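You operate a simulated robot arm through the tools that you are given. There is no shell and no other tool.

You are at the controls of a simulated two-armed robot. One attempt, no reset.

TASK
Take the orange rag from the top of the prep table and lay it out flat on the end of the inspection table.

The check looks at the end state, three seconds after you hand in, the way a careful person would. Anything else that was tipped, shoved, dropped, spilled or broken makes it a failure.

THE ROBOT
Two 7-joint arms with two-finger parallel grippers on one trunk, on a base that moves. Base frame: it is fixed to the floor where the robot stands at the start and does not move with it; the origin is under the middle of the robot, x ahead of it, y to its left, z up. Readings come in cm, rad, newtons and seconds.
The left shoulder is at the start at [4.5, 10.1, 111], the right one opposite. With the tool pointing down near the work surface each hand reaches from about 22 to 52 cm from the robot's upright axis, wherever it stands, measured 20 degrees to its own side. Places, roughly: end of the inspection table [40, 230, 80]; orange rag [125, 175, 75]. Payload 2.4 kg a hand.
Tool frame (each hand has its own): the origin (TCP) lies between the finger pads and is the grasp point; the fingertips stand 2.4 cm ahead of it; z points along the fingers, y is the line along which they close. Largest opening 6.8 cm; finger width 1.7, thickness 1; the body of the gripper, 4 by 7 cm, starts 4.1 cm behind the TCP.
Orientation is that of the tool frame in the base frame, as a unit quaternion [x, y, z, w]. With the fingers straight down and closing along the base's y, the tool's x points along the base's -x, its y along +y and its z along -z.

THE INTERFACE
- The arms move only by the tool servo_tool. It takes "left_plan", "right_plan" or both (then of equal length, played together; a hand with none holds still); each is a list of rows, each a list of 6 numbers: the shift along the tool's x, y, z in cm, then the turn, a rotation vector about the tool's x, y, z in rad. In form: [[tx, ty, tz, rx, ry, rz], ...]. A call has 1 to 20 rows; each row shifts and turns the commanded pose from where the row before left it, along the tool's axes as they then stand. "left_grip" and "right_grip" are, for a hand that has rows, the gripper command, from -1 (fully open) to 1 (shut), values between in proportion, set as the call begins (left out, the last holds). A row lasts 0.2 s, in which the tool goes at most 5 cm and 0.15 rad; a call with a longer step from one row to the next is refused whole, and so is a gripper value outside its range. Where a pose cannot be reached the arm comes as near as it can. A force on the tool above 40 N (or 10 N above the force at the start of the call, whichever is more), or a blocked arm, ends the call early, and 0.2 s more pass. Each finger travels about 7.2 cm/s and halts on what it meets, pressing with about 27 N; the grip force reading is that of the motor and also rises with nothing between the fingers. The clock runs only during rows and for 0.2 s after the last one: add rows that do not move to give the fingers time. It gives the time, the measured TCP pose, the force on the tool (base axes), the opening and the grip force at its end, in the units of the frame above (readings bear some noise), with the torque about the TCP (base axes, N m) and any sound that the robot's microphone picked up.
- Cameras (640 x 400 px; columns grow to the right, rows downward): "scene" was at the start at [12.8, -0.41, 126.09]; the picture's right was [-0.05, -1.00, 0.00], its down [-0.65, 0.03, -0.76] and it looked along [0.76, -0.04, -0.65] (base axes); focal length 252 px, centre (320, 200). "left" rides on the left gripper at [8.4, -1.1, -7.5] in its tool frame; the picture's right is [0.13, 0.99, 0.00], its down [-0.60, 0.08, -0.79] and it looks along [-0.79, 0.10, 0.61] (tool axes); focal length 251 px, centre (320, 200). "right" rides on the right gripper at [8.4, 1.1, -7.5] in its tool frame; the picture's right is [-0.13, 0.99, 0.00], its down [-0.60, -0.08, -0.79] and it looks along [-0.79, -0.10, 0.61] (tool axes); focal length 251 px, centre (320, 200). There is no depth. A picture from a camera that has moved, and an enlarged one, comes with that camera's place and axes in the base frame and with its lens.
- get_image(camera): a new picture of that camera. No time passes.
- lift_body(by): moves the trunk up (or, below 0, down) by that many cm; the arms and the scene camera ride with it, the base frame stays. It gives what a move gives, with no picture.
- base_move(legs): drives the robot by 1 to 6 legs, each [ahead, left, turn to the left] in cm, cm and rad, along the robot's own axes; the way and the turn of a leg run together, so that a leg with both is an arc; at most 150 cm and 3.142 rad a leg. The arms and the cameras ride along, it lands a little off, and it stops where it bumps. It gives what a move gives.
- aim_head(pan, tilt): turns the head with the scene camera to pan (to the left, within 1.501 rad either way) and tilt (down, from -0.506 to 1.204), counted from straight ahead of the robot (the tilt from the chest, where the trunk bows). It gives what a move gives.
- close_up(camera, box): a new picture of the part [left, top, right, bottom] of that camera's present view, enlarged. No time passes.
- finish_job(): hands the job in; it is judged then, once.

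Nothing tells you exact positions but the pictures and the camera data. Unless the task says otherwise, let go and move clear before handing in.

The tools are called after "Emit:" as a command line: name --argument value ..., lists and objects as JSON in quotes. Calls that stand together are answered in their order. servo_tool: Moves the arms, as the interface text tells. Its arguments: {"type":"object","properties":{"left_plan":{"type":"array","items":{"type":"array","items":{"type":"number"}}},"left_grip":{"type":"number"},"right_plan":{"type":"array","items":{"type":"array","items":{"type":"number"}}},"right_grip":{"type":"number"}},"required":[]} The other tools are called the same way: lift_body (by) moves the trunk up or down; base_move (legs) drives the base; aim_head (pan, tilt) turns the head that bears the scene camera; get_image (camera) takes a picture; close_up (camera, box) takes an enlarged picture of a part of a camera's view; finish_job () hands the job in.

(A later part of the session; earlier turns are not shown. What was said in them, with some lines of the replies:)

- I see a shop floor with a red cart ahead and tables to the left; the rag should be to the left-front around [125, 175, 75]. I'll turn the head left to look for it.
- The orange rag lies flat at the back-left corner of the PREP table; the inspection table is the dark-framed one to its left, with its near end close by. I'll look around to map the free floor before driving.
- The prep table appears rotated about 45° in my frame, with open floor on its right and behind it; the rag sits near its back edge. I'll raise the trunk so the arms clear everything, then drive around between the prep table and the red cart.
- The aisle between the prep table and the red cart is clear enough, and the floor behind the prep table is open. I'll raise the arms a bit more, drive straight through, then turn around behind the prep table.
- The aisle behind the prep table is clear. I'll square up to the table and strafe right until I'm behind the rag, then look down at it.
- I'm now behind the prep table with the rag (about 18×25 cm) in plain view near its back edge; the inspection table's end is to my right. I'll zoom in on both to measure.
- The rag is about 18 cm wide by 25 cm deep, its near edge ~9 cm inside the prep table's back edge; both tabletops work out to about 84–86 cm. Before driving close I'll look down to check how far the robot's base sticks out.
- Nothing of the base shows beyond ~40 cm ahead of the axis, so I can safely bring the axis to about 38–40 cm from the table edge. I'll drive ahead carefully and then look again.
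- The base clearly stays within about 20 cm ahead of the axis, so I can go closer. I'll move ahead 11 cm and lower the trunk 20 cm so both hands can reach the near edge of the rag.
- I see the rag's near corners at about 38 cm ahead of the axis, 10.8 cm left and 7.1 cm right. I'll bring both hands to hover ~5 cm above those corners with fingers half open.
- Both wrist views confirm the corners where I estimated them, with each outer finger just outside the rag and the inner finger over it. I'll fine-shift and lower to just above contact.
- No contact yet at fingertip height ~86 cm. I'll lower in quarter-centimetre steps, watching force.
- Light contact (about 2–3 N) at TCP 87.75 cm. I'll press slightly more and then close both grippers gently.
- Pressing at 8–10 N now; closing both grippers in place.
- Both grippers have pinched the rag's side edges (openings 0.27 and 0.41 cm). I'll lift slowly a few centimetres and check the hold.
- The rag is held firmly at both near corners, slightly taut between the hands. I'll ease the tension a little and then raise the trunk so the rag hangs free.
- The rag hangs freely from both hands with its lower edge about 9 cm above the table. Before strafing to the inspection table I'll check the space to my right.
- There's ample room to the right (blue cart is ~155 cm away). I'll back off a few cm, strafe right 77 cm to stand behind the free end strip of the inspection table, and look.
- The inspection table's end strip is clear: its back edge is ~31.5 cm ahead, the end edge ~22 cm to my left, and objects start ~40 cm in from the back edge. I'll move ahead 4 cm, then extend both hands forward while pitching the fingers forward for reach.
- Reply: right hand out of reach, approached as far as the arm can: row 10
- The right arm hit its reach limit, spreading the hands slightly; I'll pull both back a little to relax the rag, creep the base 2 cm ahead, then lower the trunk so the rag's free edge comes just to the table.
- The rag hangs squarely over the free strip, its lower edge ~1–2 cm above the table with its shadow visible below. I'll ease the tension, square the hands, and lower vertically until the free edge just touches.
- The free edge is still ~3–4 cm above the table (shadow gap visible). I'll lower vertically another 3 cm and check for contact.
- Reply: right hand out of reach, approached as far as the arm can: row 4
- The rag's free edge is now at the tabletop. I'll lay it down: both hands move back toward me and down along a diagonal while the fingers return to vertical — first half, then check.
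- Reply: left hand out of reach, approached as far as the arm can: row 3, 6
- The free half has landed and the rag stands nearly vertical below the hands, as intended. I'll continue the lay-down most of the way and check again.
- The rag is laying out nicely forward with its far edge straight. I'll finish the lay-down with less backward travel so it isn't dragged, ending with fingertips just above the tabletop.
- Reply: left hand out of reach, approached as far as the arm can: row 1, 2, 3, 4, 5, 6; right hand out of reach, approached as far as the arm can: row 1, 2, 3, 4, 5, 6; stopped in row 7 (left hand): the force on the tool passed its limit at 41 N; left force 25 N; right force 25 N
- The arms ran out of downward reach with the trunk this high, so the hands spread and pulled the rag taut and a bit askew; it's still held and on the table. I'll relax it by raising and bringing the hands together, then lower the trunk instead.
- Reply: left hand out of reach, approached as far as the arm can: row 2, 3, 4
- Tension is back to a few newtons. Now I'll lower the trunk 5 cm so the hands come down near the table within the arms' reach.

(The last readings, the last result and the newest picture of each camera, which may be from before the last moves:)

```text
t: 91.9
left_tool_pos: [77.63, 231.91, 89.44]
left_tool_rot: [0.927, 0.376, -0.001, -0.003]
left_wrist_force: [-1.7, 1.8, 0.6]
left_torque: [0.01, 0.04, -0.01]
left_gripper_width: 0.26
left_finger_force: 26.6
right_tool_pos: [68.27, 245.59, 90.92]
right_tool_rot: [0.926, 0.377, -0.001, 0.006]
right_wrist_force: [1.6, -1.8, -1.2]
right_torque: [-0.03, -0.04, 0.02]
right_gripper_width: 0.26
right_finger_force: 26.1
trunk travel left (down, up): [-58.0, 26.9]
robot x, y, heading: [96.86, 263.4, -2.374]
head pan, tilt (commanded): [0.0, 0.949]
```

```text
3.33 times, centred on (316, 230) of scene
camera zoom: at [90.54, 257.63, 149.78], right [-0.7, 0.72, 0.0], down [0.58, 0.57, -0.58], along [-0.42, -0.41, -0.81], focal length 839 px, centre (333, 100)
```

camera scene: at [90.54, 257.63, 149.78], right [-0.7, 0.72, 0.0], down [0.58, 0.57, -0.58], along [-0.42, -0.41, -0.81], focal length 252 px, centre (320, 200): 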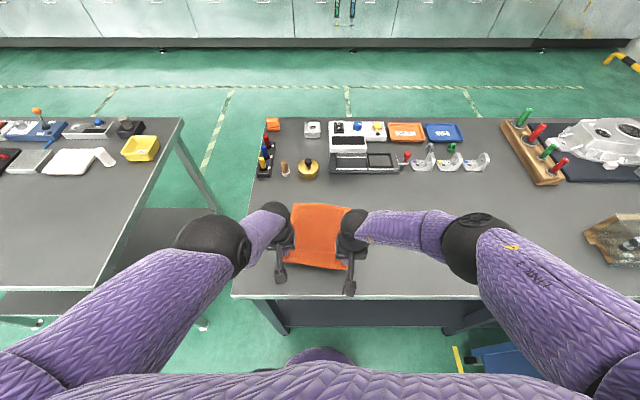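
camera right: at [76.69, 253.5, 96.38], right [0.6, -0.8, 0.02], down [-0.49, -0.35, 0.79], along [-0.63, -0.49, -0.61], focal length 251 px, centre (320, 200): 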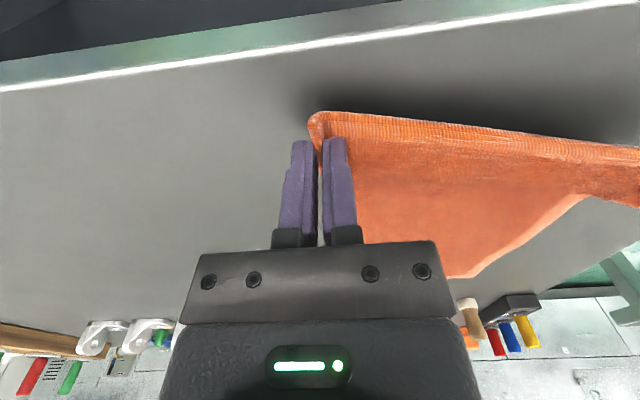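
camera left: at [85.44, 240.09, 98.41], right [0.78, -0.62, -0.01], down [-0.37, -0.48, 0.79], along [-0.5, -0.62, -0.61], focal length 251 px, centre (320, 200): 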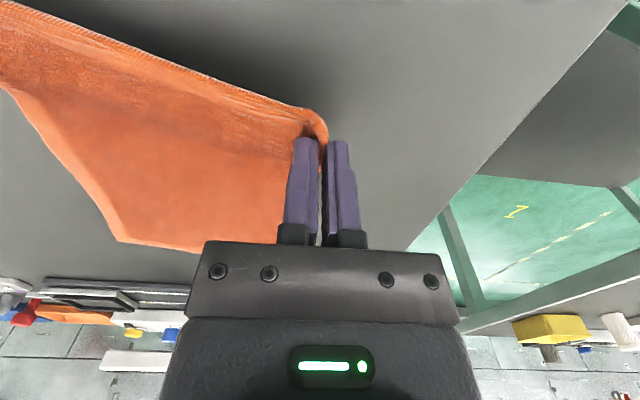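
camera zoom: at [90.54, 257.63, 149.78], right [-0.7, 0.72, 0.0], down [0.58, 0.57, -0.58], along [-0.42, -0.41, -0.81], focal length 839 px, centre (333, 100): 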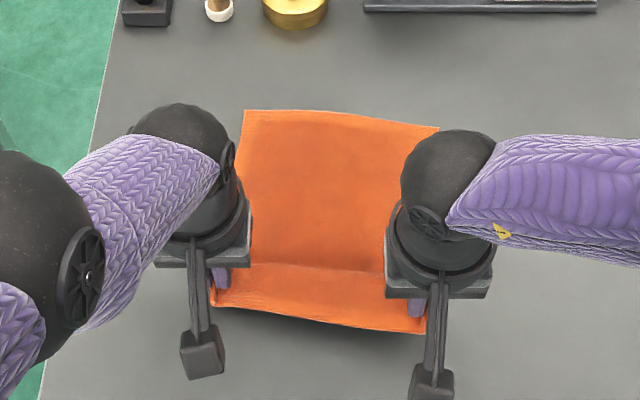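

The far edge landed too far back for comfort (near-right corner would be ~1 cm from the table edge), and the rag is askew. Since the grip is sound, I'll lift it again and re-lay it, this time using the trunk for the last part of the descent.

Emit:
servo_tool --left_plan '[[-0.383, 0, -2.92, 0, 0, 0], [-0.383, 0, -2.92, 0, 0, 0], [-0.383, 0, -2.92, 0, 0, 0], [-0.383, 0, -2.92, 0, 0, 0], [-0.383, 0, -2.92, 0, 0, 0], [-0.383, 0, -2.92, 0, 0, 0], [0, 0, 0, 0, 0, 0]]' --right_plan '[[-0.85, 0.092, -2.68, 0, 0, 0], [-0.85, 0.092, -2.68, 0, 0, 0], [-0.85, 0.092, -2.68, 0, 0, 0], [-0.85, 0.092, -2.68, 0, 0, 0], [-0.85, 0.092, -2.68, 0, 0, 0], [-0.85, 0.092, -2.68, 0, 0, 0], [0, 0, 0, 0, 0, 0]]'

Emit:
lift_body --by 7

Emit:
get_image --camera "scene"

```text
t: 93.5
left_tool_pos: [71.02, 226.5, 102.99]
left_tool_rot: [0.927, 0.375, 0.002, -0.003]
left_wrist_force: [-4.2, 7.1, 1.7]
left_torque: [0.19, 0.09, -0.02]
left_gripper_width: 0.24
left_finger_force: 26.8
left hand out of reach, approached as far as the arm can: row 1, 2, 3, 4, 5, 6
right_tool_pos: [64.82, 241.89, 107.28]
right_tool_rot: [0.926, 0.377, 0.002, 0.003]
right_wrist_force: [3.2, -7.6, -3.0]
right_torque: [-0.13, -0.05, -0.03]
right_gripper_width: 0.24
right_finger_force: 26.5
trunk travel left (down, up): [-58.0, 26.9]
robot x, y, heading: [96.95, 263.56, -2.374]
head pan, tilt (commanded): [0.0, 0.949]
```

```text
t: 94.5
left_tool_pos: [70.77, 226.7, 110.0]
left_tool_rot: [0.927, 0.376, 0.002, -0.003]
left_wrist_force: [-0.5, 1.9, 1.0]
left_torque: [0.04, 0.01, -0.03]
left_gripper_width: 0.25
left_finger_force: 26.9
right_tool_pos: [64.86, 241.9, 113.97]
right_tool_rot: [0.926, 0.377, 0.001, 0.004]
right_wrist_force: [0.9, -1.7, 0.0]
right_torque: [-0.02, -0.02, -0.03]
right_gripper_width: 0.23
right_finger_force: 25.8
trunk travel left (down, up): [-65.0, 20.0]
robot x, y, heading: [97.04, 263.74, -2.374]
head pan, tilt (commanded): [0.0, 0.949]
```

```text
taken
camera scene: at [90.69, 257.78, 156.78], right [-0.7, 0.72, 0.0], down [0.58, 0.57, -0.58], along [-0.42, -0.41, -0.81], focal length 252 px, centre (320, 200)
```

scene: 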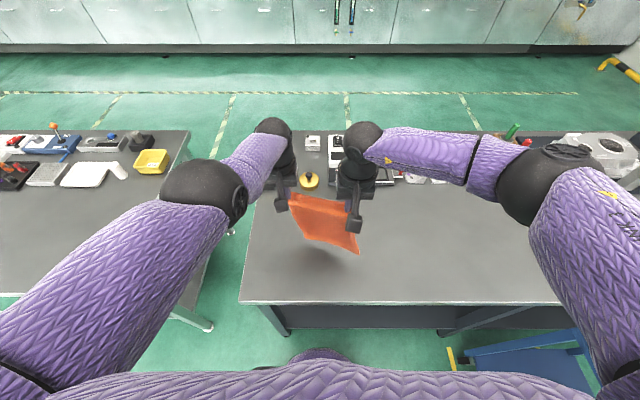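

The left arm drifted off its command (a joint limit), so the left hand is ahead of and below the right. I'll bring the left hand back into line next to the right one.

Emit:
servo_tool --left_plan '[[0.6, 0.2, -1.0, 0, 0, 0], [1.2, 0.2, -1.0, 0, 0, 0], [1.5, 0.3, -1.0, 0, 0, 0], [1.5, 0.3, -1.0, 0, 0, 0], [1.5, 0.1, 0, 0, 0, 0], [0, 0, 0, 0, 0, 0]]'

Emit:
get_image --camera "scene"

```text
t: 95.9
left_tool_pos: [70.45, 226.64, 111.25]
left_tool_rot: [0.927, 0.376, 0.001, -0.003]
left_wrist_force: [0.1, 0.4, 0.5]
left_torque: [-0.02, -0.01, 0.0]
left_gripper_width: 0.23
left_finger_force: 26.8
left hand out of reach, approached as far as the arm can: row 1, 2, 3, 4, 5
right_tool_pos: [65.04, 241.87, 114.0]
right_tool_rot: [0.926, 0.377, 0.001, 0.004]
right_wrist_force: [-0.4, 0.0, 0.8]
right_torque: [0.02, -0.01, -0.05]
right_gripper_width: 0.23
right_finger_force: 26.5
trunk travel left (down, up): [-65.0, 20.0]
robot x, y, heading: [96.93, 263.58, -2.367]
head pan, tilt (commanded): [0.0, 0.949]
```

```text
taken
camera scene: at [90.71, 257.79, 156.78], right [-0.7, 0.72, 0.0], down [0.58, 0.57, -0.58], along [-0.42, -0.41, -0.81], focal length 252 px, centre (320, 200)
```

scene: 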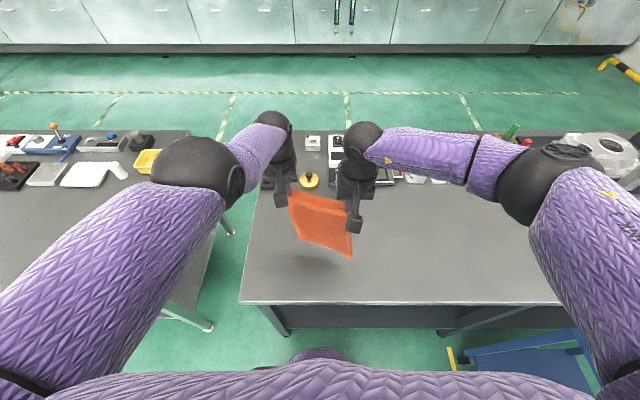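

The left arm looks fully straightened (a singular pose), so it can't shorten directly. I'll nudge the left hand inward to make the elbow bend; the hanging rag will just go slack for a moment.

Emit:
servo_tool --left_plan '[[0, -1.2, 0, 0, 0, 0], [0, -1.2, 0, 0, 0, 0], [0, -1.2, 0, 0, 0, 0], [0, 0, 0, 0, 0, 0]]'

Emit:
get_image --camera "scene"

```text
t: 96.9
left_tool_pos: [68.49, 229.45, 111.28]
left_tool_rot: [0.927, 0.376, 0.0, -0.003]
left_wrist_force: [-0.4, 0.4, 0.6]
left_torque: [0.05, -0.01, -0.02]
left_gripper_width: 0.25
left_finger_force: 26.6
left hand out of reach, approached as far as the arm can: row 2
right_tool_pos: [64.94, 241.8, 113.9]
right_tool_rot: [0.926, 0.377, 0.0, 0.005]
right_wrist_force: [0.1, 0.1, -0.5]
right_torque: [0.05, 0.01, -0.01]
right_gripper_width: 0.24
right_finger_force: 27.1
trunk travel left (down, up): [-65.0, 20.0]
robot x, y, heading: [96.59, 263.77, -2.369]
head pan, tilt (commanded): [0.0, 0.949]
```

```text
taken
camera scene: at [90.71, 257.78, 156.78], right [-0.7, 0.72, 0.0], down [0.58, 0.57, -0.58], along [-0.42, -0.41, -0.81], focal length 252 px, centre (320, 200)
```

scene: 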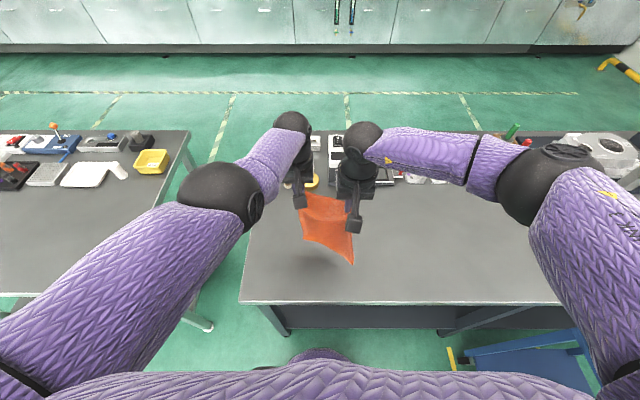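

It moved inward freely. Now I'll draw the left hand back and up to see whether the elbow bends.

Emit:
servo_tool --left_plan '[[0.8, 0, -0.3, 0, 0, 0], [0.8, 0, -0.3, 0, 0, 0], [0.8, 0, -0.4, 0, 0, 0], [0.8, 0, -0.4, 0, 0, 0], [0, 0, 0, 0, 0, 0]]'

```text
t: 98.1
left_tool_pos: [70.59, 231.57, 112.98]
left_tool_rot: [0.927, 0.375, 0.0, -0.003]
left_wrist_force: [-0.2, 0.7, -1.1]
left_torque: [-0.02, -0.01, -0.01]
left_gripper_width: 0.23
left_finger_force: 26.1
right_tool_pos: [64.89, 241.88, 114.08]
right_tool_rot: [0.926, 0.377, 0.002, 0.004]
right_wrist_force: [-0.4, 0.0, -0.6]
right_torque: [0.02, 0.03, -0.04]
right_gripper_width: 0.24
right_finger_force: 26.2
trunk travel left (down, up): [-65.0, 20.0]
robot x, y, heading: [96.91, 263.7, -2.372]
head pan, tilt (commanded): [0.0, 0.949]
```

The elbow bends again. I'll bring the left hand back level with the right at the proper spacing.

Emit:
servo_tool --left_plan '[[1.0, 0.5, -0.2, 0, 0, 0], [1.0, 0.8, -0.2, 0, 0, 0], [0.9, 0.8, -0.2, 0, 0, 0], [0, 0.8, -0.2, 0, 0, 0], [0, 0.8, -0.2, 0, 0, 0], [0, 0.8, 0, 0, 0, 0], [0, 0, 0, 0, 0, 0]]'

Emit:
get_image --camera "scene"

Emit:
get_image --camera "left"

Emit:
get_image --camera "right"

```text
t: 99.7
left_tool_pos: [75.84, 230.54, 113.97]
left_tool_rot: [0.927, 0.375, 0.0, -0.004]
left_wrist_force: [-0.1, 1.2, 0.1]
left_torque: [-0.01, 0.01, 0.01]
left_gripper_width: 0.26
left_finger_force: 26.1
right_tool_pos: [65.03, 241.84, 114.01]
right_tool_rot: [0.926, 0.377, 0.001, 0.004]
right_wrist_force: [0.9, 0.3, -0.3]
right_torque: [-0.01, 0.03, -0.01]
right_gripper_width: 0.24
right_finger_force: 27.1
trunk travel left (down, up): [-65.0, 20.0]
robot x, y, heading: [97.05, 264.05, -2.376]
head pan, tilt (commanded): [0.0, 0.949]
```

```text
taken
camera scene: at [90.71, 257.81, 156.78], right [-0.7, 0.72, 0.0], down [0.58, 0.57, -0.58], along [-0.42, -0.41, -0.81], focal length 252 px, centre (320, 200)
```

scene: 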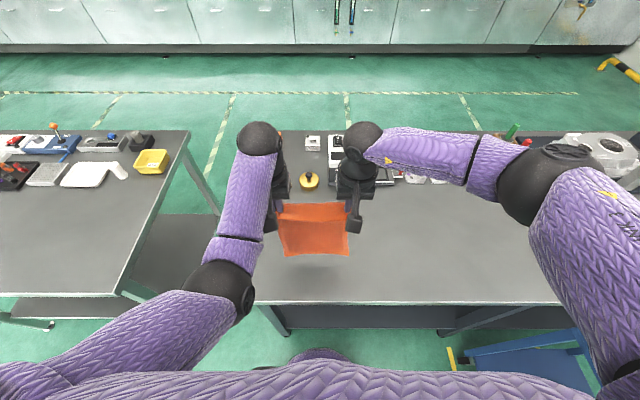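

```text
taken
camera left: at [81.08, 237.05, 121.53], right [0.78, -0.62, 0.0], down [-0.38, -0.48, 0.79], along [-0.49, -0.62, -0.61], focal length 251 px, centre (320, 200)
```

left: 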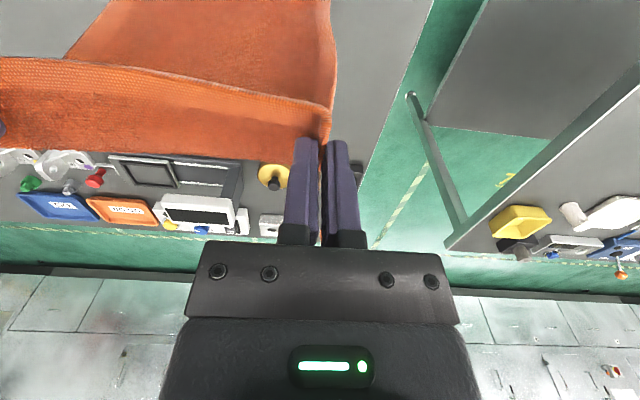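

```text
taken
camera right: at [71.65, 247.0, 121.53], right [0.6, -0.8, 0.01], down [-0.49, -0.36, 0.79], along [-0.63, -0.48, -0.61], focal length 251 px, centre (320, 200)
```

right: 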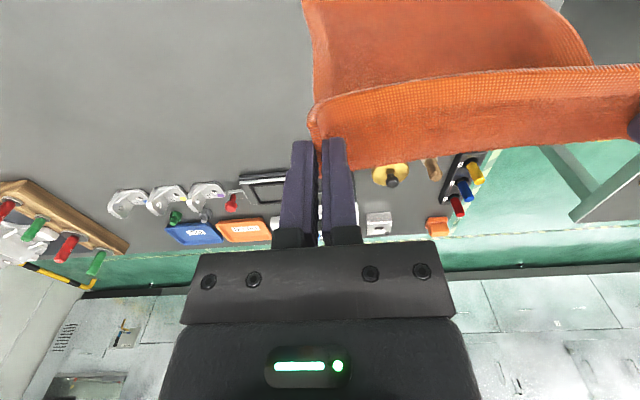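

Both hands are now level and square with the rag hanging cleanly. I'll extend forward again, a bit less than before, pitching the fingers forward.

Emit:
servo_tool --left_plan '[[-1.29, 0, 0, 0, -0.07, 0], [-1.287, 0, 0.09, 0, -0.07, 0], [-1.277, 0, 0.18, 0, -0.07, 0], [-1.262, 0, 0.269, 0, -0.07, 0], [-1.24, 0, 0.357, 0, -0.07, 0], [-1.212, 0, 0.442, 0, -0.07, 0], [-1.178, 0, 0.526, 0, -0.07, 0], [-1.138, 0, 0.607, 0, -0.07, 0], [-1.093, 0, 0.685, 0, -0.07, 0], [-1.042, 0, 0.76, 0, -0.07, 0], [0, 0, 0, 0, 0, 0], [0, 0, 0, 0, 0, 0]]' --right_plan '[[-1.29, 0, 0, 0, -0.07, 0], [-1.287, 0, 0.09, 0, -0.07, 0], [-1.277, 0, 0.18, 0, -0.07, 0], [-1.262, 0, 0.269, 0, -0.07, 0], [-1.24, 0, 0.357, 0, -0.07, 0], [-1.212, 0, 0.442, 0, -0.07, 0], [-1.178, 0, 0.526, 0, -0.07, 0], [-1.138, 0, 0.607, 0, -0.07, 0], [-1.093, 0, 0.685, 0, -0.07, 0], [-1.042, 0, 0.76, 0, -0.07, 0], [0, 0, 0, 0, 0, 0], [0, 0, 0, 0, 0, 0]]'

Emit:
get_image --camera "scene"

```text
t: 102.3
left_tool_pos: [66.67, 221.54, 114.0]
left_tool_rot: [0.871, 0.353, -0.318, 0.125]
left_wrist_force: [-0.1, -0.2, 0.2]
left_torque: [0.03, -0.02, -0.03]
left_gripper_width: 0.27
left_finger_force: 26.8
right_tool_pos: [56.04, 232.59, 114.03]
right_tool_rot: [0.871, 0.352, -0.317, 0.132]
right_wrist_force: [1.0, 0.2, -1.0]
right_torque: [0.01, 0.02, -0.04]
right_gripper_width: 0.24
right_finger_force: 27.0
trunk travel left (down, up): [-65.0, 20.0]
robot x, y, heading: [97.28, 263.62, -2.371]
head pan, tilt (commanded): [0.0, 0.949]
```

```text
taken
camera scene: at [90.71, 257.78, 156.78], right [-0.7, 0.72, 0.0], down [0.58, 0.57, -0.58], along [-0.42, -0.41, -0.81], focal length 252 px, centre (320, 200)
```

scene: 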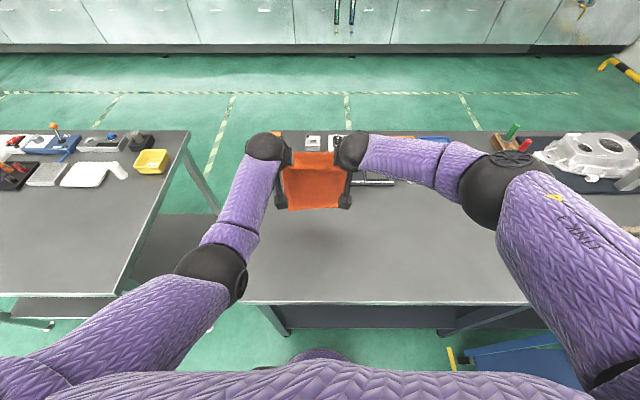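

Both hands in reach and square. I'll open the spacing slightly and lower the trunk until the free edge meets the table.

Emit:
servo_tool --right_plan '[[0, -0.4, 0, 0, 0, 0], [0, 0, 0, 0, 0, 0]]'

Emit:
lift_body --by -6.6

Emit:
close_up --camera "scene" --box '[220, 110, 412, 230]'

```text
t: 102.9
left_tool_pos: [66.72, 221.47, 113.81]
left_tool_rot: [0.871, 0.353, -0.318, 0.126]
left_wrist_force: [-1.3, -0.4, 0.6]
left_torque: [0.03, 0.01, -0.06]
left_gripper_width: 0.27
left_finger_force: 26.8
right_tool_pos: [55.42, 233.07, 114.05]
right_tool_rot: [0.87, 0.353, -0.317, 0.133]
right_wrist_force: [0.4, 0.3, -0.4]
right_torque: [0.02, 0.0, 0.0]
right_gripper_width: 0.25
right_finger_force: 26.3
trunk travel left (down, up): [-65.0, 20.0]
robot x, y, heading: [96.88, 263.66, -2.37]
head pan, tilt (commanded): [0.0, 0.949]
```

```text
t: 104.0
left_tool_pos: [66.63, 221.48, 107.37]
left_tool_rot: [0.871, 0.354, -0.318, 0.127]
left_wrist_force: [-0.5, 0.6, -0.5]
left_torque: [-0.01, 0.0, -0.01]
left_gripper_width: 0.24
left_finger_force: 26.5
right_tool_pos: [55.51, 233.02, 107.48]
right_tool_rot: [0.87, 0.353, -0.316, 0.133]
right_wrist_force: [-0.1, 0.6, 0.0]
right_torque: [0.02, 0.02, 0.0]
right_gripper_width: 0.21
right_finger_force: 26.6
trunk travel left (down, up): [-58.4, 26.6]
robot x, y, heading: [96.83, 263.79, -2.374]
head pan, tilt (commanded): [0.0, 0.949]
```

```text
3.33 times, centred on (316, 170) of scene
camera zoom: at [90.55, 257.64, 150.18], right [-0.7, 0.72, 0.0], down [0.58, 0.57, -0.58], along [-0.42, -0.41, -0.81], focal length 839 px, centre (333, 300)
```

zoom: 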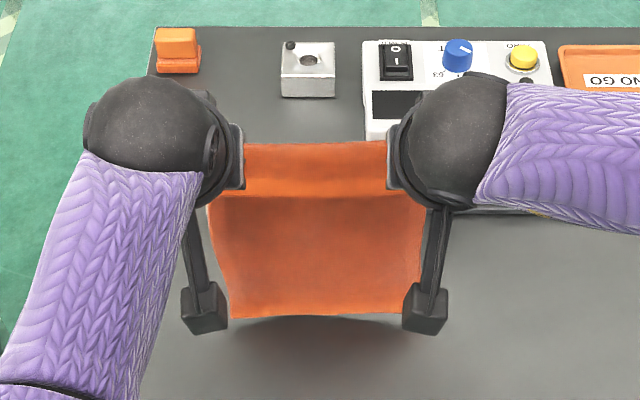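

The free edge is right at the tabletop. I'll drop 1.2 cm more for firm contact, then draw the hands back and down for the first part of the lay.

Emit:
lift_body --by -1.4

Emit:
servo_tool --left_plan '[[1.182, 0, -0.211, 0, 0.035, 0], [1.189, 0, -0.17, 0, 0.035, 0], [1.194, 0, -0.128, 0, 0.035, 0], [1.198, 0, -0.086, 0, 0.035, 0], [1.2, 0, -0.044, 0, 0.035, 0], [1.201, 0, -0.002, 0, 0.035, 0], [1.2, 0, 0.04, 0, 0.035, 0], [1.198, 0, 0.082, 0, 0.035, 0], [1.194, 0, 0.124, 0, 0.035, 0], [0, 0, 0, 0, 0, 0]]' --right_plan '[[1.182, 0, -0.211, 0, 0.035, 0], [1.189, 0, -0.17, 0, 0.035, 0], [1.194, 0, -0.128, 0, 0.035, 0], [1.198, 0, -0.086, 0, 0.035, 0], [1.2, 0, -0.044, 0, 0.035, 0], [1.201, 0, -0.002, 0, 0.035, 0], [1.2, 0, 0.04, 0, 0.035, 0], [1.198, 0, 0.082, 0, 0.035, 0], [1.194, 0, 0.124, 0, 0.035, 0], [0, 0, 0, 0, 0, 0]]'

Emit:
get_image --camera "scene"

Emit:
get_image --camera "right"

Emit:
get_image --camera "left"

```text
t: 104.6
left_tool_pos: [66.62, 221.49, 106.02]
left_tool_rot: [0.871, 0.353, -0.318, 0.126]
left_wrist_force: [-0.5, -0.2, 0.7]
left_torque: [0.0, 0.02, -0.03]
left_gripper_width: 0.24
left_finger_force: 26.5
right_tool_pos: [55.5, 233.04, 105.92]
right_tool_rot: [0.871, 0.352, -0.316, 0.132]
right_wrist_force: [0.9, 0.0, 0.4]
right_torque: [0.04, -0.02, 0.03]
right_gripper_width: 0.24
right_finger_force: 27.2
trunk travel left (down, up): [-57.0, 28.0]
robot x, y, heading: [96.63, 263.73, -2.37]
head pan, tilt (commanded): [0.0, 0.949]
```

```text
t: 106.8
left_tool_pos: [73.25, 227.98, 100.57]
left_tool_rot: [0.91, 0.369, -0.177, 0.069]
left_wrist_force: [-0.2, 0.3, 1.2]
left_torque: [-0.02, -0.01, 0.01]
left_gripper_width: 0.24
left_finger_force: 26.7
right_tool_pos: [62.13, 239.54, 100.59]
right_tool_rot: [0.909, 0.369, -0.176, 0.076]
right_wrist_force: [0.1, -0.3, 0.0]
right_torque: [-0.01, 0.02, 0.0]
right_gripper_width: 0.26
right_finger_force: 26.7
trunk travel left (down, up): [-57.0, 28.0]
robot x, y, heading: [96.8, 263.83, -2.372]
head pan, tilt (commanded): [0.0, 0.949]
```

```text
taken
camera scene: at [90.48, 257.57, 148.78], right [-0.7, 0.72, 0.0], down [0.58, 0.57, -0.58], along [-0.42, -0.41, -0.81], focal length 252 px, centre (320, 200)
```

scene: 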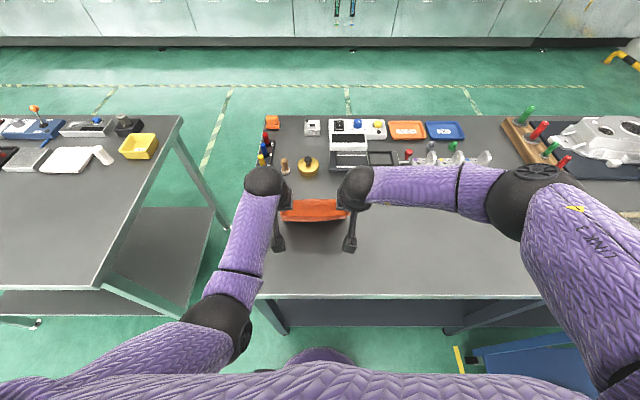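

```text
taken
camera right: at [70.4, 246.23, 104.4], right [0.61, -0.79, 0.06], down [-0.25, -0.12, 0.96], along [-0.76, -0.6, -0.27], focal length 251 px, centre (320, 200)
```

right: 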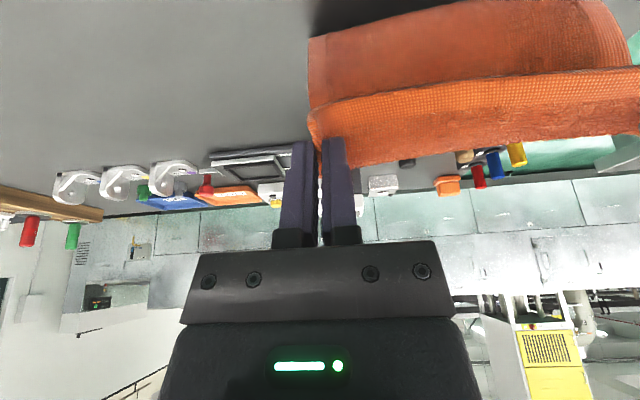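

```text
taken
camera left: at [80.11, 236.09, 104.44], right [0.78, -0.63, -0.05], down [-0.13, -0.24, 0.96], along [-0.62, -0.74, -0.27], focal length 251 px, centre (320, 200)
```

left: 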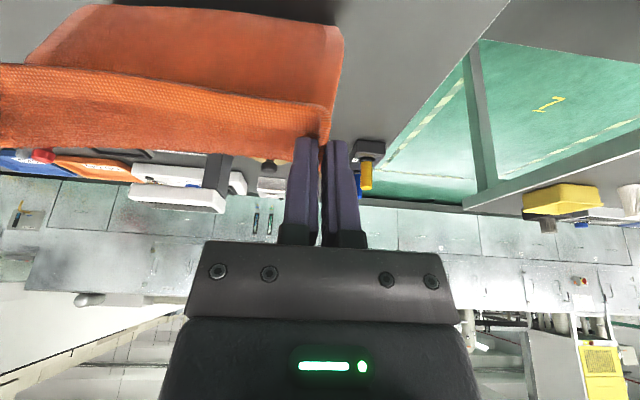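

Going well and fully in reach this time. Trunk down 3 cm, then the second arm segment.

Emit:
lift_body --by -3

Emit:
servo_tool --left_plan '[[1.152, 0, 0.18, 0, 0.035, 0], [1.145, 0, 0.221, 0, 0.035, 0], [1.137, 0, 0.261, 0, 0.035, 0], [1.127, 0, 0.3, 0, 0.035, 0], [0, 0, 0, 0, 0, 0]]' --right_plan '[[1.152, 0, 0.18, 0, 0.035, 0], [1.145, 0, 0.221, 0, 0.035, 0], [1.137, 0, 0.261, 0, 0.035, 0], [1.127, 0, 0.3, 0, 0.035, 0], [0, 0, 0, 0, 0, 0]]'

Emit:
lift_body --by -2

Emit:
get_image --camera "scene"

Emit:
get_image --camera "right"

Emit:
get_image --camera "left"

```text
t: 107.6
left_tool_pos: [73.39, 227.95, 97.64]
left_tool_rot: [0.91, 0.369, -0.177, 0.069]
left_wrist_force: [0.5, 0.8, -0.6]
left_torque: [0.0, -0.01, -0.02]
left_gripper_width: 0.22
left_finger_force: 26.1
right_tool_pos: [62.15, 239.55, 97.59]
right_tool_rot: [0.909, 0.37, -0.176, 0.076]
right_wrist_force: [0.5, 0.1, 1.2]
right_torque: [-0.03, 0.03, 0.01]
right_gripper_width: 0.25
right_finger_force: 26.9
trunk travel left (down, up): [-54.0, 31.0]
robot x, y, heading: [96.38, 263.72, -2.374]
head pan, tilt (commanded): [0.0, 0.949]
```

```text
t: 108.8
left_tool_pos: [76.16, 230.8, 95.29]
left_tool_rot: [0.921, 0.372, -0.112, 0.042]
left_wrist_force: [0.9, 0.4, 0.1]
left_torque: [-0.01, -0.02, 0.01]
left_gripper_width: 0.25
left_finger_force: 26.2
right_tool_pos: [65.09, 242.2, 95.15]
right_tool_rot: [0.919, 0.375, -0.112, 0.05]
right_wrist_force: [0.0, -0.4, -1.0]
right_torque: [0.0, 0.01, 0.0]
right_gripper_width: 0.23
right_finger_force: 26.0
trunk travel left (down, up): [-54.0, 31.0]
robot x, y, heading: [96.93, 263.85, -2.373]
head pan, tilt (commanded): [0.0, 0.949]
```

```text
t: 109.4
left_tool_pos: [76.2, 230.93, 93.14]
left_tool_rot: [0.92, 0.373, -0.114, 0.043]
left_wrist_force: [0.0, 0.3, 0.3]
left_torque: [0.0, 0.0, -0.01]
left_gripper_width: 0.23
left_finger_force: 26.0
right_tool_pos: [65.07, 242.4, 93.23]
right_tool_rot: [0.92, 0.373, -0.113, 0.051]
right_wrist_force: [0.4, -0.8, -0.1]
right_torque: [0.04, -0.04, -0.05]
right_gripper_width: 0.24
right_finger_force: 25.9
trunk travel left (down, up): [-52.0, 33.0]
robot x, y, heading: [97.05, 263.79, -2.372]
head pan, tilt (commanded): [0.0, 0.949]
```

```text
taken
camera scene: at [90.27, 257.37, 143.76], right [-0.7, 0.72, 0.0], down [0.58, 0.57, -0.58], along [-0.42, -0.41, -0.81], focal length 252 px, centre (320, 200)
```

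scene: 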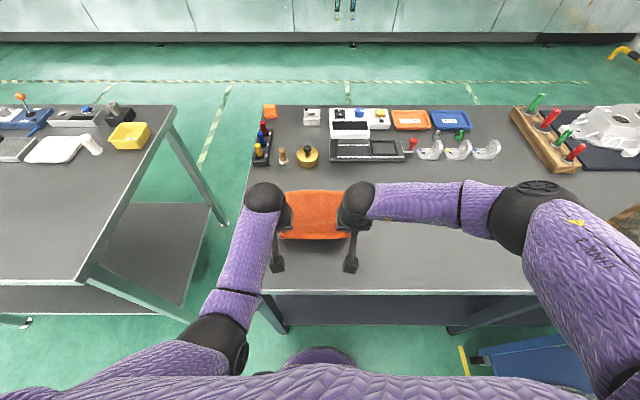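

```text
taken
camera right: at [72.87, 248.63, 98.48], right [0.6, -0.8, 0.04], down [-0.34, -0.21, 0.92], along [-0.72, -0.56, -0.4], focal length 251 px, centre (320, 200)
```

right: 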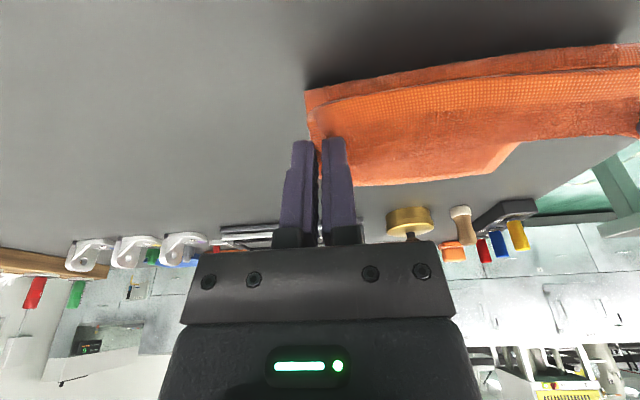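

```text
taken
camera left: at [82.54, 238.49, 98.52], right [0.78, -0.62, -0.04], down [-0.23, -0.34, 0.91], along [-0.58, -0.7, -0.4], focal length 251 px, centre (320, 200)
```

left: 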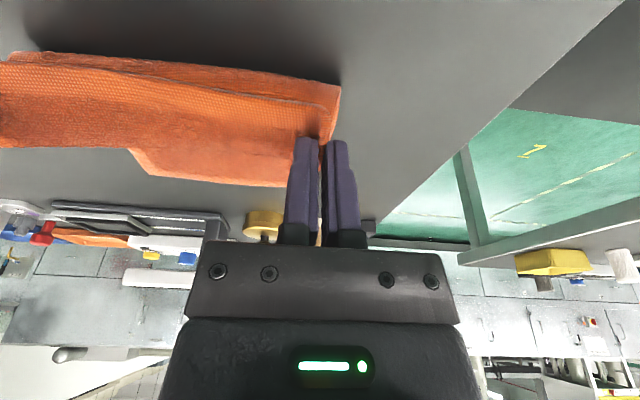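

The far edge rests at X≈55 cm, straight and square. I'll finish: draw the hands back ~5.6 cm while descending to just above contact, fingers returning to vertical.

Emit:
servo_tool --left_plan '[[1.067, 0, 0.145, 0, 0.035, 0], [1.082, 0, 0.281, 0, 0.035, 0], [1.089, 0, 0.417, 0, 0.035, 0], [1.003, 0, 0.667, 0, 0.035, 0], [0.79, 0, 0.822, 0, 0.035, 0], [0.661, 0, 0.856, 0, 0.035, 0], [0.428, 0, 0.786, 0, 0.035, 0], [0, 0, 0, 0, 0, 0]]' --right_plan '[[1.067, 0, 0.145, 0, 0.035, 0], [1.082, 0, 0.281, 0, 0.035, 0], [1.089, 0, 0.417, 0, 0.035, 0], [1.003, 0, 0.667, 0, 0.035, 0], [0.79, 0, 0.822, 0, 0.035, 0], [0.661, 0, 0.856, 0, 0.035, 0], [0.428, 0, 0.786, 0, 0.035, 0], [0, 0, 0, 0, 0, 0]]'

Emit:
get_image --camera "scene"

Emit:
close_up --camera "scene" --box '[220, 170, 412, 290]'

Emit:
get_image --camera "right"

Emit:
get_image --camera "left"

```text
t: 111.2
left_tool_pos: [80.33, 234.76, 88.33]
left_tool_rot: [0.927, 0.376, 0.001, -0.003]
left_wrist_force: [-0.1, 1.0, -1.2]
left_torque: [-0.01, 0.03, -0.02]
left_gripper_width: 0.23
left_finger_force: 25.9
right_tool_pos: [69.03, 246.33, 88.1]
right_tool_rot: [0.926, 0.376, 0.002, 0.005]
right_wrist_force: [0.3, 0.0, 1.2]
right_torque: [-0.01, -0.01, 0.03]
right_gripper_width: 0.23
right_finger_force: 26.8
trunk travel left (down, up): [-52.0, 33.0]
robot x, y, heading: [97.08, 263.15, -2.374]
head pan, tilt (commanded): [0.0, 0.949]
```

```text
taken
camera scene: at [90.26, 257.36, 143.76], right [-0.7, 0.72, 0.0], down [0.58, 0.57, -0.58], along [-0.42, -0.41, -0.81], focal length 252 px, centre (320, 200)
```

scene: 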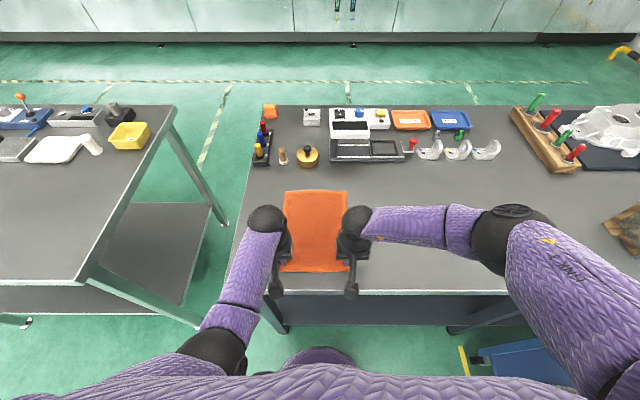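

```text
3.33 times, centred on (316, 230) of scene
camera zoom: at [90.26, 257.36, 143.76], right [-0.7, 0.72, 0.0], down [0.58, 0.57, -0.58], along [-0.42, -0.41, -0.81], focal length 839 px, centre (333, 100)
```

zoom: 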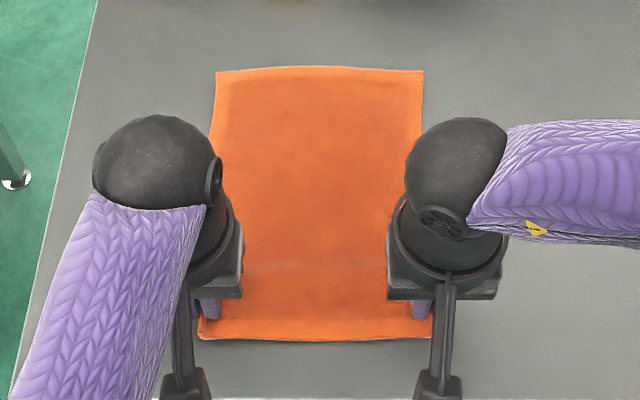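

```text
taken
camera right: at [75.78, 251.51, 95.68], right [0.6, -0.8, 0.01], down [-0.49, -0.36, 0.79], along [-0.63, -0.48, -0.61], focal length 251 px, centre (320, 200)
```

right: 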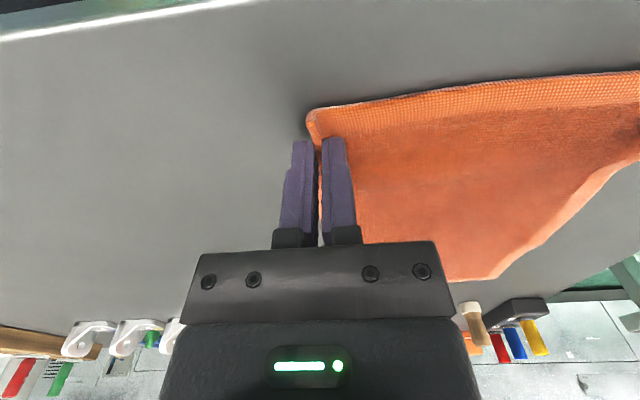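

```text
taken
camera left: at [85.63, 241.29, 96.0], right [0.78, -0.62, 0.0], down [-0.38, -0.48, 0.79], along [-0.49, -0.62, -0.61], focal length 251 px, centre (320, 200)
```

left: 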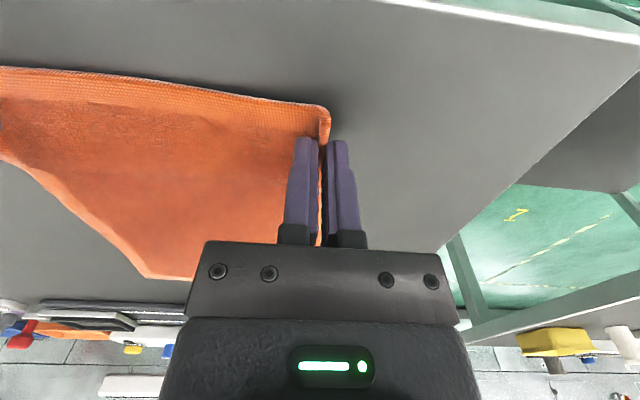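

The rag is now square and flat with margins on all sides. I'll lower the last few millimetres to contact before releasing.

Emit:
servo_tool --left_plan '[[0.05, 0, 0.25, 0, 0, 0], [0.05, 0, 0.25, 0, 0, 0], [0, 0, 0, 0, 0, 0]]' --right_plan '[[0.05, 0, 0.2, 0, 0, 0], [0.05, 0, 0.2, 0, 0, 0], [0, 0, 0, 0, 0, 0]]'

Emit:
servo_tool --left_plan '[[0, 0, 0.2, 0, 0, 0], [0, 0, 0, 0, 0, 0]]' --right_plan '[[0, 0, 0.2, 0, 0, 0], [0, 0, 0, 0, 0, 0]]'

```text
t: 112.0
left_tool_pos: [80.24, 234.76, 87.89]
left_tool_rot: [0.927, 0.376, 0.0, -0.004]
left_wrist_force: [0.3, -0.5, 0.9]
left_torque: [0.0, 0.03, -0.02]
left_gripper_width: 0.25
left_finger_force: 26.5
right_tool_pos: [69.22, 246.34, 87.89]
right_tool_rot: [0.926, 0.377, 0.002, 0.004]
right_wrist_force: [0.5, -0.2, 1.3]
right_torque: [0.02, 0.01, -0.01]
right_gripper_width: 0.25
right_finger_force: 26.4
trunk travel left (down, up): [-52.0, 33.0]
robot x, y, heading: [96.75, 263.45, -2.369]
head pan, tilt (commanded): [0.0, 0.949]
```

```text
t: 112.6
left_tool_pos: [80.31, 234.76, 87.61]
left_tool_rot: [0.927, 0.375, -0.001, -0.002]
left_wrist_force: [3.7, -2.3, 15.3]
left_torque: [-0.02, 0.02, -0.01]
left_gripper_width: 0.25
left_finger_force: 26.4
right_tool_pos: [69.25, 246.33, 87.76]
right_tool_rot: [0.926, 0.376, 0.0, 0.005]
right_wrist_force: [-1.0, -0.2, 4.7]
right_torque: [0.01, 0.08, 0.0]
right_gripper_width: 0.25
right_finger_force: 26.7
trunk travel left (down, up): [-52.0, 33.0]
robot x, y, heading: [96.92, 263.38, -2.373]
head pan, tilt (commanded): [0.0, 0.949]
```

Contact confirmed. I'll raise 0.3 cm to take the pressure off, then open the fingers gently to half.

Emit:
servo_tool --left_plan '[[0, 0, -0.3, 0, 0, 0], [0, 0, 0, 0, 0, 0]]' --right_plan '[[0, 0, -0.2, 0, 0, 0], [0, 0, 0, 0, 0, 0]]'

Emit:
servo_tool --left_plan '[[0, 0, 0, 0, 0, 0], [0, 0, 0, 0, 0, 0], [0, 0, 0, 0, 0, 0]]' --right_plan '[[0, 0, 0, 0, 0, 0], [0, 0, 0, 0, 0, 0], [0, 0, 0, 0, 0, 0]]' --left_grip 0.3 --right_grip 0.3

Emit:
get_image --camera "right"

Emit:
get_image --camera "left"

```text
t: 113.2
left_tool_pos: [80.32, 234.86, 87.82]
left_tool_rot: [0.927, 0.376, 0.002, -0.004]
left_wrist_force: [0.0, 0.5, 0.1]
left_torque: [-0.01, -0.01, 0.0]
left_gripper_width: 0.24
left_finger_force: 26.4
right_tool_pos: [69.15, 246.32, 87.84]
right_tool_rot: [0.926, 0.377, 0.002, 0.003]
right_wrist_force: [0.3, 0.2, -0.2]
right_torque: [0.02, 0.0, 0.01]
right_gripper_width: 0.25
right_finger_force: 26.4
trunk travel left (down, up): [-52.0, 33.0]
robot x, y, heading: [97.18, 263.72, -2.367]
head pan, tilt (commanded): [0.0, 0.949]
```

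```text
t: 114.0
left_tool_pos: [80.37, 234.69, 87.95]
left_tool_rot: [0.927, 0.376, 0.001, -0.003]
left_wrist_force: [0.2, -0.1, 0.0]
left_torque: [-0.02, 0.03, 0.04]
left_gripper_width: 2.35
left_finger_force: 0.0
right_tool_pos: [69.17, 246.23, 87.91]
right_tool_rot: [0.926, 0.377, 0.002, 0.004]
right_wrist_force: [-0.4, -0.2, 0.8]
right_torque: [-0.01, 0.01, 0.04]
right_gripper_width: 2.37
right_finger_force: 0.0
trunk travel left (down, up): [-52.0, 33.0]
robot x, y, heading: [96.83, 263.45, -2.369]
head pan, tilt (commanded): [0.0, 0.949]
```

```text
taken
camera right: at [75.83, 251.48, 95.46], right [0.6, -0.8, 0.01], down [-0.49, -0.36, 0.79], along [-0.63, -0.48, -0.61], focal length 251 px, centre (320, 200)
```

right: 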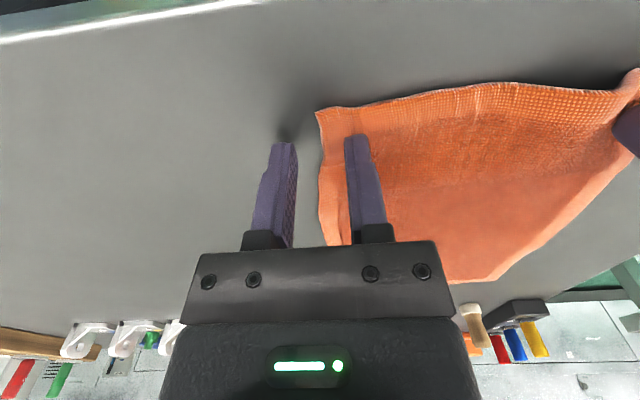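

```text
taken
camera left: at [85.56, 241.33, 95.51], right [0.78, -0.62, 0.0], down [-0.38, -0.48, 0.79], along [-0.49, -0.62, -0.61], focal length 251 px, centre (320, 200)
```

left: 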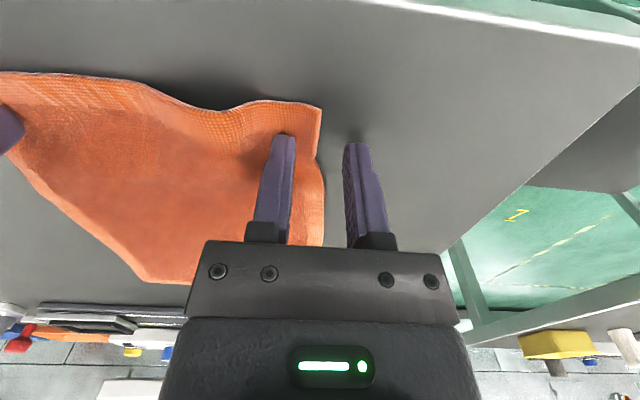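

Released; there's a slight rumple along the near edge where the inner fingers slid. I'll lift both hands straight up and look at how it settles.

Emit:
servo_tool --left_plan '[[0, 0, -0.5, 0, 0, 0], [0, 0, -1.5, 0, 0, 0], [0, 0, -2, 0, 0, 0], [0, 0, -2, 0, 0, 0], [0, 0, -2, 0, 0, 0], [0, 0, 0, 0, 0, 0], [0, 0, 0, 0, 0, 0], [0, 0, 0, 0, 0, 0]]' --right_plan '[[0, 0, -0.5, 0, 0, 0], [0, 0, -1.5, 0, 0, 0], [0, 0, -2, 0, 0, 0], [0, 0, -2, 0, 0, 0], [0, 0, -2, 0, 0, 0], [0, 0, 0, 0, 0, 0], [0, 0, 0, 0, 0, 0], [0, 0, 0, 0, 0, 0]]'

Emit:
get_image --camera "right"

Emit:
get_image --camera "left"

Emit:
close_up --camera "scene" --box '[220, 170, 412, 290]'

```text
t: 115.8
left_tool_pos: [80.42, 234.87, 95.7]
left_tool_rot: [0.927, 0.375, 0.001, -0.003]
left_wrist_force: [0.9, 0.0, 0.5]
left_torque: [0.0, 0.0, 0.0]
left_gripper_width: 2.37
left_finger_force: 0.1
right_tool_pos: [69.06, 246.43, 96.0]
right_tool_rot: [0.926, 0.377, 0.002, 0.005]
right_wrist_force: [0.8, 0.0, -0.4]
right_torque: [0.01, -0.02, 0.02]
right_gripper_width: 2.4
right_finger_force: 0.1
trunk travel left (down, up): [-52.0, 33.0]
robot x, y, heading: [96.88, 263.76, -2.372]
head pan, tilt (commanded): [0.0, 0.949]
```

```text
taken
camera right: at [75.79, 251.56, 103.49], right [0.6, -0.8, 0.01], down [-0.49, -0.36, 0.79], along [-0.63, -0.48, -0.61], focal length 251 px, centre (320, 200)
```

right: 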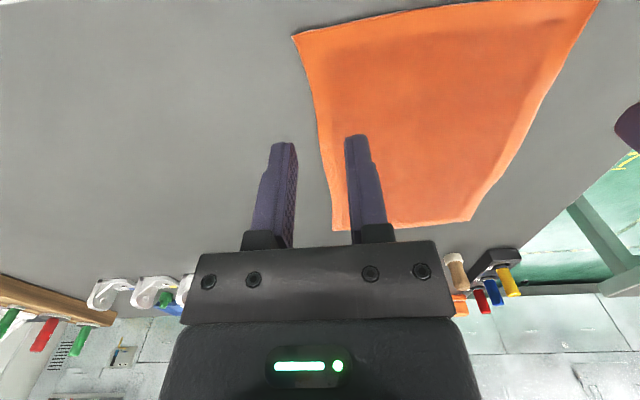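

```text
taken
camera left: at [85.64, 241.31, 103.39], right [0.78, -0.62, 0.0], down [-0.38, -0.48, 0.79], along [-0.49, -0.62, -0.61], focal length 251 px, centre (320, 200)
```

left: 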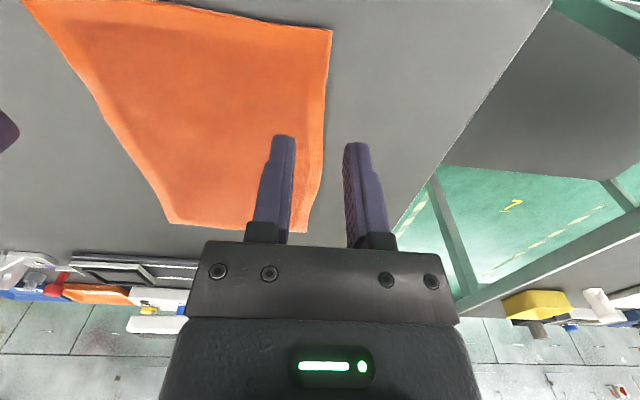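

```text
3.33 times, centred on (316, 230) of scene
camera zoom: at [90.26, 257.36, 143.76], right [-0.7, 0.72, 0.0], down [0.58, 0.57, -0.58], along [-0.42, -0.41, -0.81], focal length 839 px, centre (333, 100)
```

zoom: 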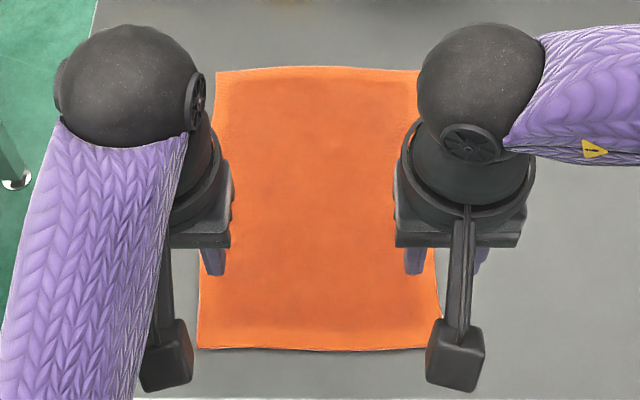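

The rag has relaxed flat on the table, ~4 cm in from the back edge. I'll raise the trunk to move the hands well clear, back the robot off, and inspect everything.

Emit:
lift_body --by 18

Emit:
base_move --legs '[[-35, 0, 0]]'

Emit:
aim_head --pan 0.0 --tilt 0.75

Emit:
get_image --camera "scene"

Emit:
close_up --camera "scene" --box '[220, 100, 420, 225]'

Emit:
close_up --camera "scene" --box '[0, 80, 240, 230]'

```text
t: 117.8
left_tool_pos: [80.37, 234.68, 113.93]
left_tool_rot: [0.927, 0.376, 0.0, -0.004]
left_wrist_force: [-0.4, 0.0, -0.4]
left_torque: [0.02, -0.03, 0.01]
left_gripper_width: 2.37
left_finger_force: 0.0
right_tool_pos: [69.19, 246.35, 113.91]
right_tool_rot: [0.926, 0.377, 0.002, 0.004]
right_wrist_force: [0.0, 0.0, 0.8]
right_torque: [-0.03, 0.01, -0.02]
right_gripper_width: 2.38
right_finger_force: 0.2
trunk travel left (down, up): [-70.0, 15.0]
robot x, y, heading: [96.51, 264.02, -2.37]
head pan, tilt (commanded): [0.0, 0.949]
```

```text
t: 120.1
left_tool_pos: [104.81, 258.58, 113.95]
left_tool_rot: [0.927, 0.374, 0.001, -0.002]
left_wrist_force: [0.6, 0.2, 0.1]
left_torque: [-0.02, -0.02, 0.05]
left_gripper_width: 2.37
left_finger_force: 0.2
right_tool_pos: [93.71, 270.26, 113.85]
right_tool_rot: [0.927, 0.376, 0.001, 0.005]
right_wrist_force: [0.6, -0.6, -0.4]
right_torque: [-0.01, 0.0, -0.01]
right_gripper_width: 2.36
right_finger_force: 0.1
trunk travel left (down, up): [-70.0, 15.0]
robot x, y, heading: [121.35, 287.6, -2.373]
head pan, tilt (commanded): [0.0, 0.949]
```

```text
t: 120.8
left_tool_pos: [104.86, 258.64, 113.89]
left_tool_rot: [0.927, 0.375, 0.001, -0.003]
left_wrist_force: [-0.2, -0.7, -0.3]
left_torque: [0.0, -0.01, 0.0]
left_gripper_width: 2.4
left_finger_force: 0.1
right_tool_pos: [93.78, 270.02, 113.95]
right_tool_rot: [0.926, 0.376, 0.002, 0.004]
right_wrist_force: [-1.2, 0.3, -0.1]
right_torque: [0.0, 0.0, 0.03]
right_gripper_width: 2.38
right_finger_force: 0.2
trunk travel left (down, up): [-70.0, 15.0]
robot x, y, heading: [121.4, 287.55, -2.37]
head pan, tilt (commanded): [0.0, 0.75]
```

```text
taken
camera scene: at [114.62, 280.96, 163.33], right [-0.7, 0.72, 0.0], down [0.49, 0.47, -0.73], along [-0.53, -0.51, -0.68], focal length 252 px, centre (320, 200)
```

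scene: 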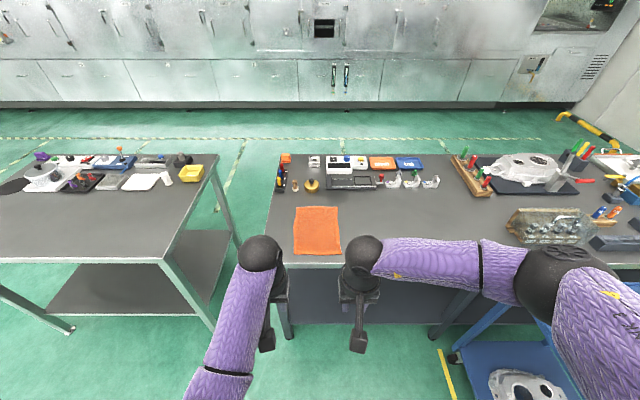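

```text
3.20 times, centred on (320, 162) of scene
camera zoom: at [114.62, 280.96, 163.33], right [-0.7, 0.72, 0.0], down [0.49, 0.47, -0.73], along [-0.53, -0.51, -0.68], focal length 805 px, centre (320, 320)
```

zoom: 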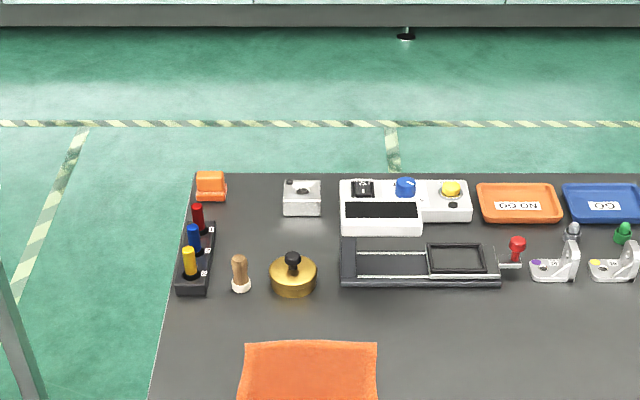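

```text
2.67 times, centred on (120, 155) of scene
camera zoom: at [114.62, 280.96, 163.33], right [-0.7, 0.72, 0.0], down [0.49, 0.47, -0.73], along [-0.53, -0.51, -0.68], focal length 671 px, centre (853, 320)
```

zoom: 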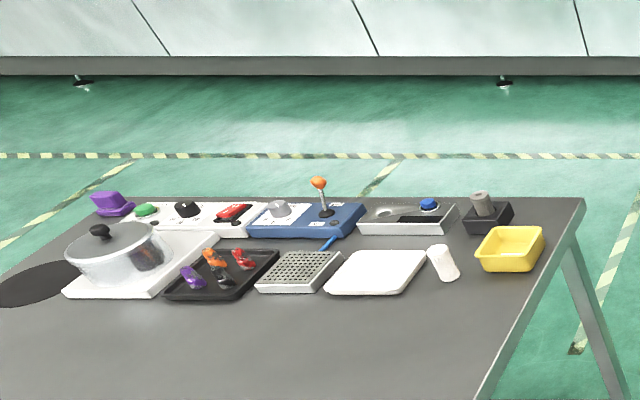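

The rag lies flat and square on the inspection table's end. I'll zoom in on the prep table objects (the white cylinder especially) and on the rag to make sure nothing was disturbed.

Emit:
close_up --camera "scene" --box '[120, 140, 224, 205]'

Emit:
close_up --camera "scene" --box '[260, 190, 372, 260]'

```text
6.15 times, centred on (172, 172) of scene
camera zoom: at [114.62, 280.96, 163.33], right [-0.7, 0.72, 0.0], down [0.49, 0.47, -0.73], along [-0.53, -0.51, -0.68], focal length 1549 px, centre (1231, 369)
```

zoom: 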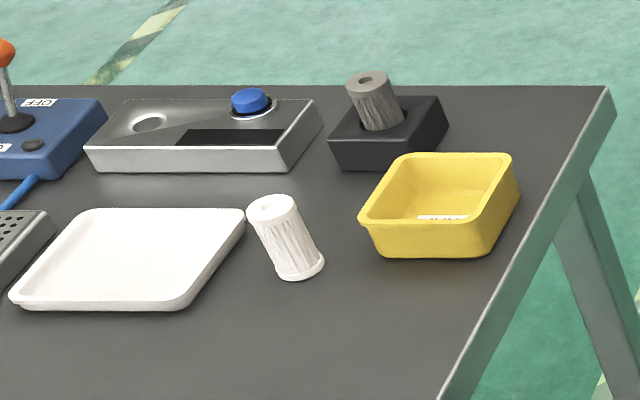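

```text
5.71 times, centred on (316, 225) of scene
camera zoom: at [114.62, 280.96, 163.33], right [-0.7, 0.72, 0.0], down [0.49, 0.47, -0.73], along [-0.53, -0.51, -0.68], focal length 1438 px, centre (343, 57)
```

zoom: 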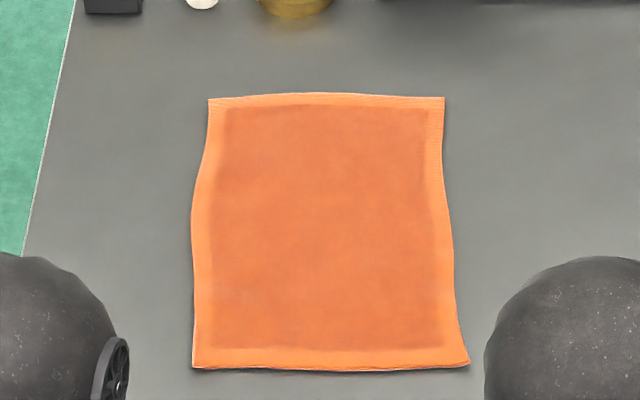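

The white filter is upright and everything on both tables stands as before. The rag lies flat and square on the end of the inspection table, fully on the surface, and both hands are clear. I'm handing in.

Emit:
finish_job

```text
The job is handed in.
```

The orange rag is lying flat and square on the end of the inspection table. It is fully on the surface, about 4 cm in from the back edge and clear of the objects there.

The first lay-down came out skewed because the arms ran out of downward reach and stretched the rag. I lifted it without letting go and laid it again. After I let go, a small ripple along the near edge settled out on its own.

Before handing in I let go, raised the hands and backed the robot 35 cm away. I then looked over both tabletops: everything was still standing, including the white filter on the prep table. I saw no sign of a bump while driving, but I took no final picture of the red cart or the blue cart.
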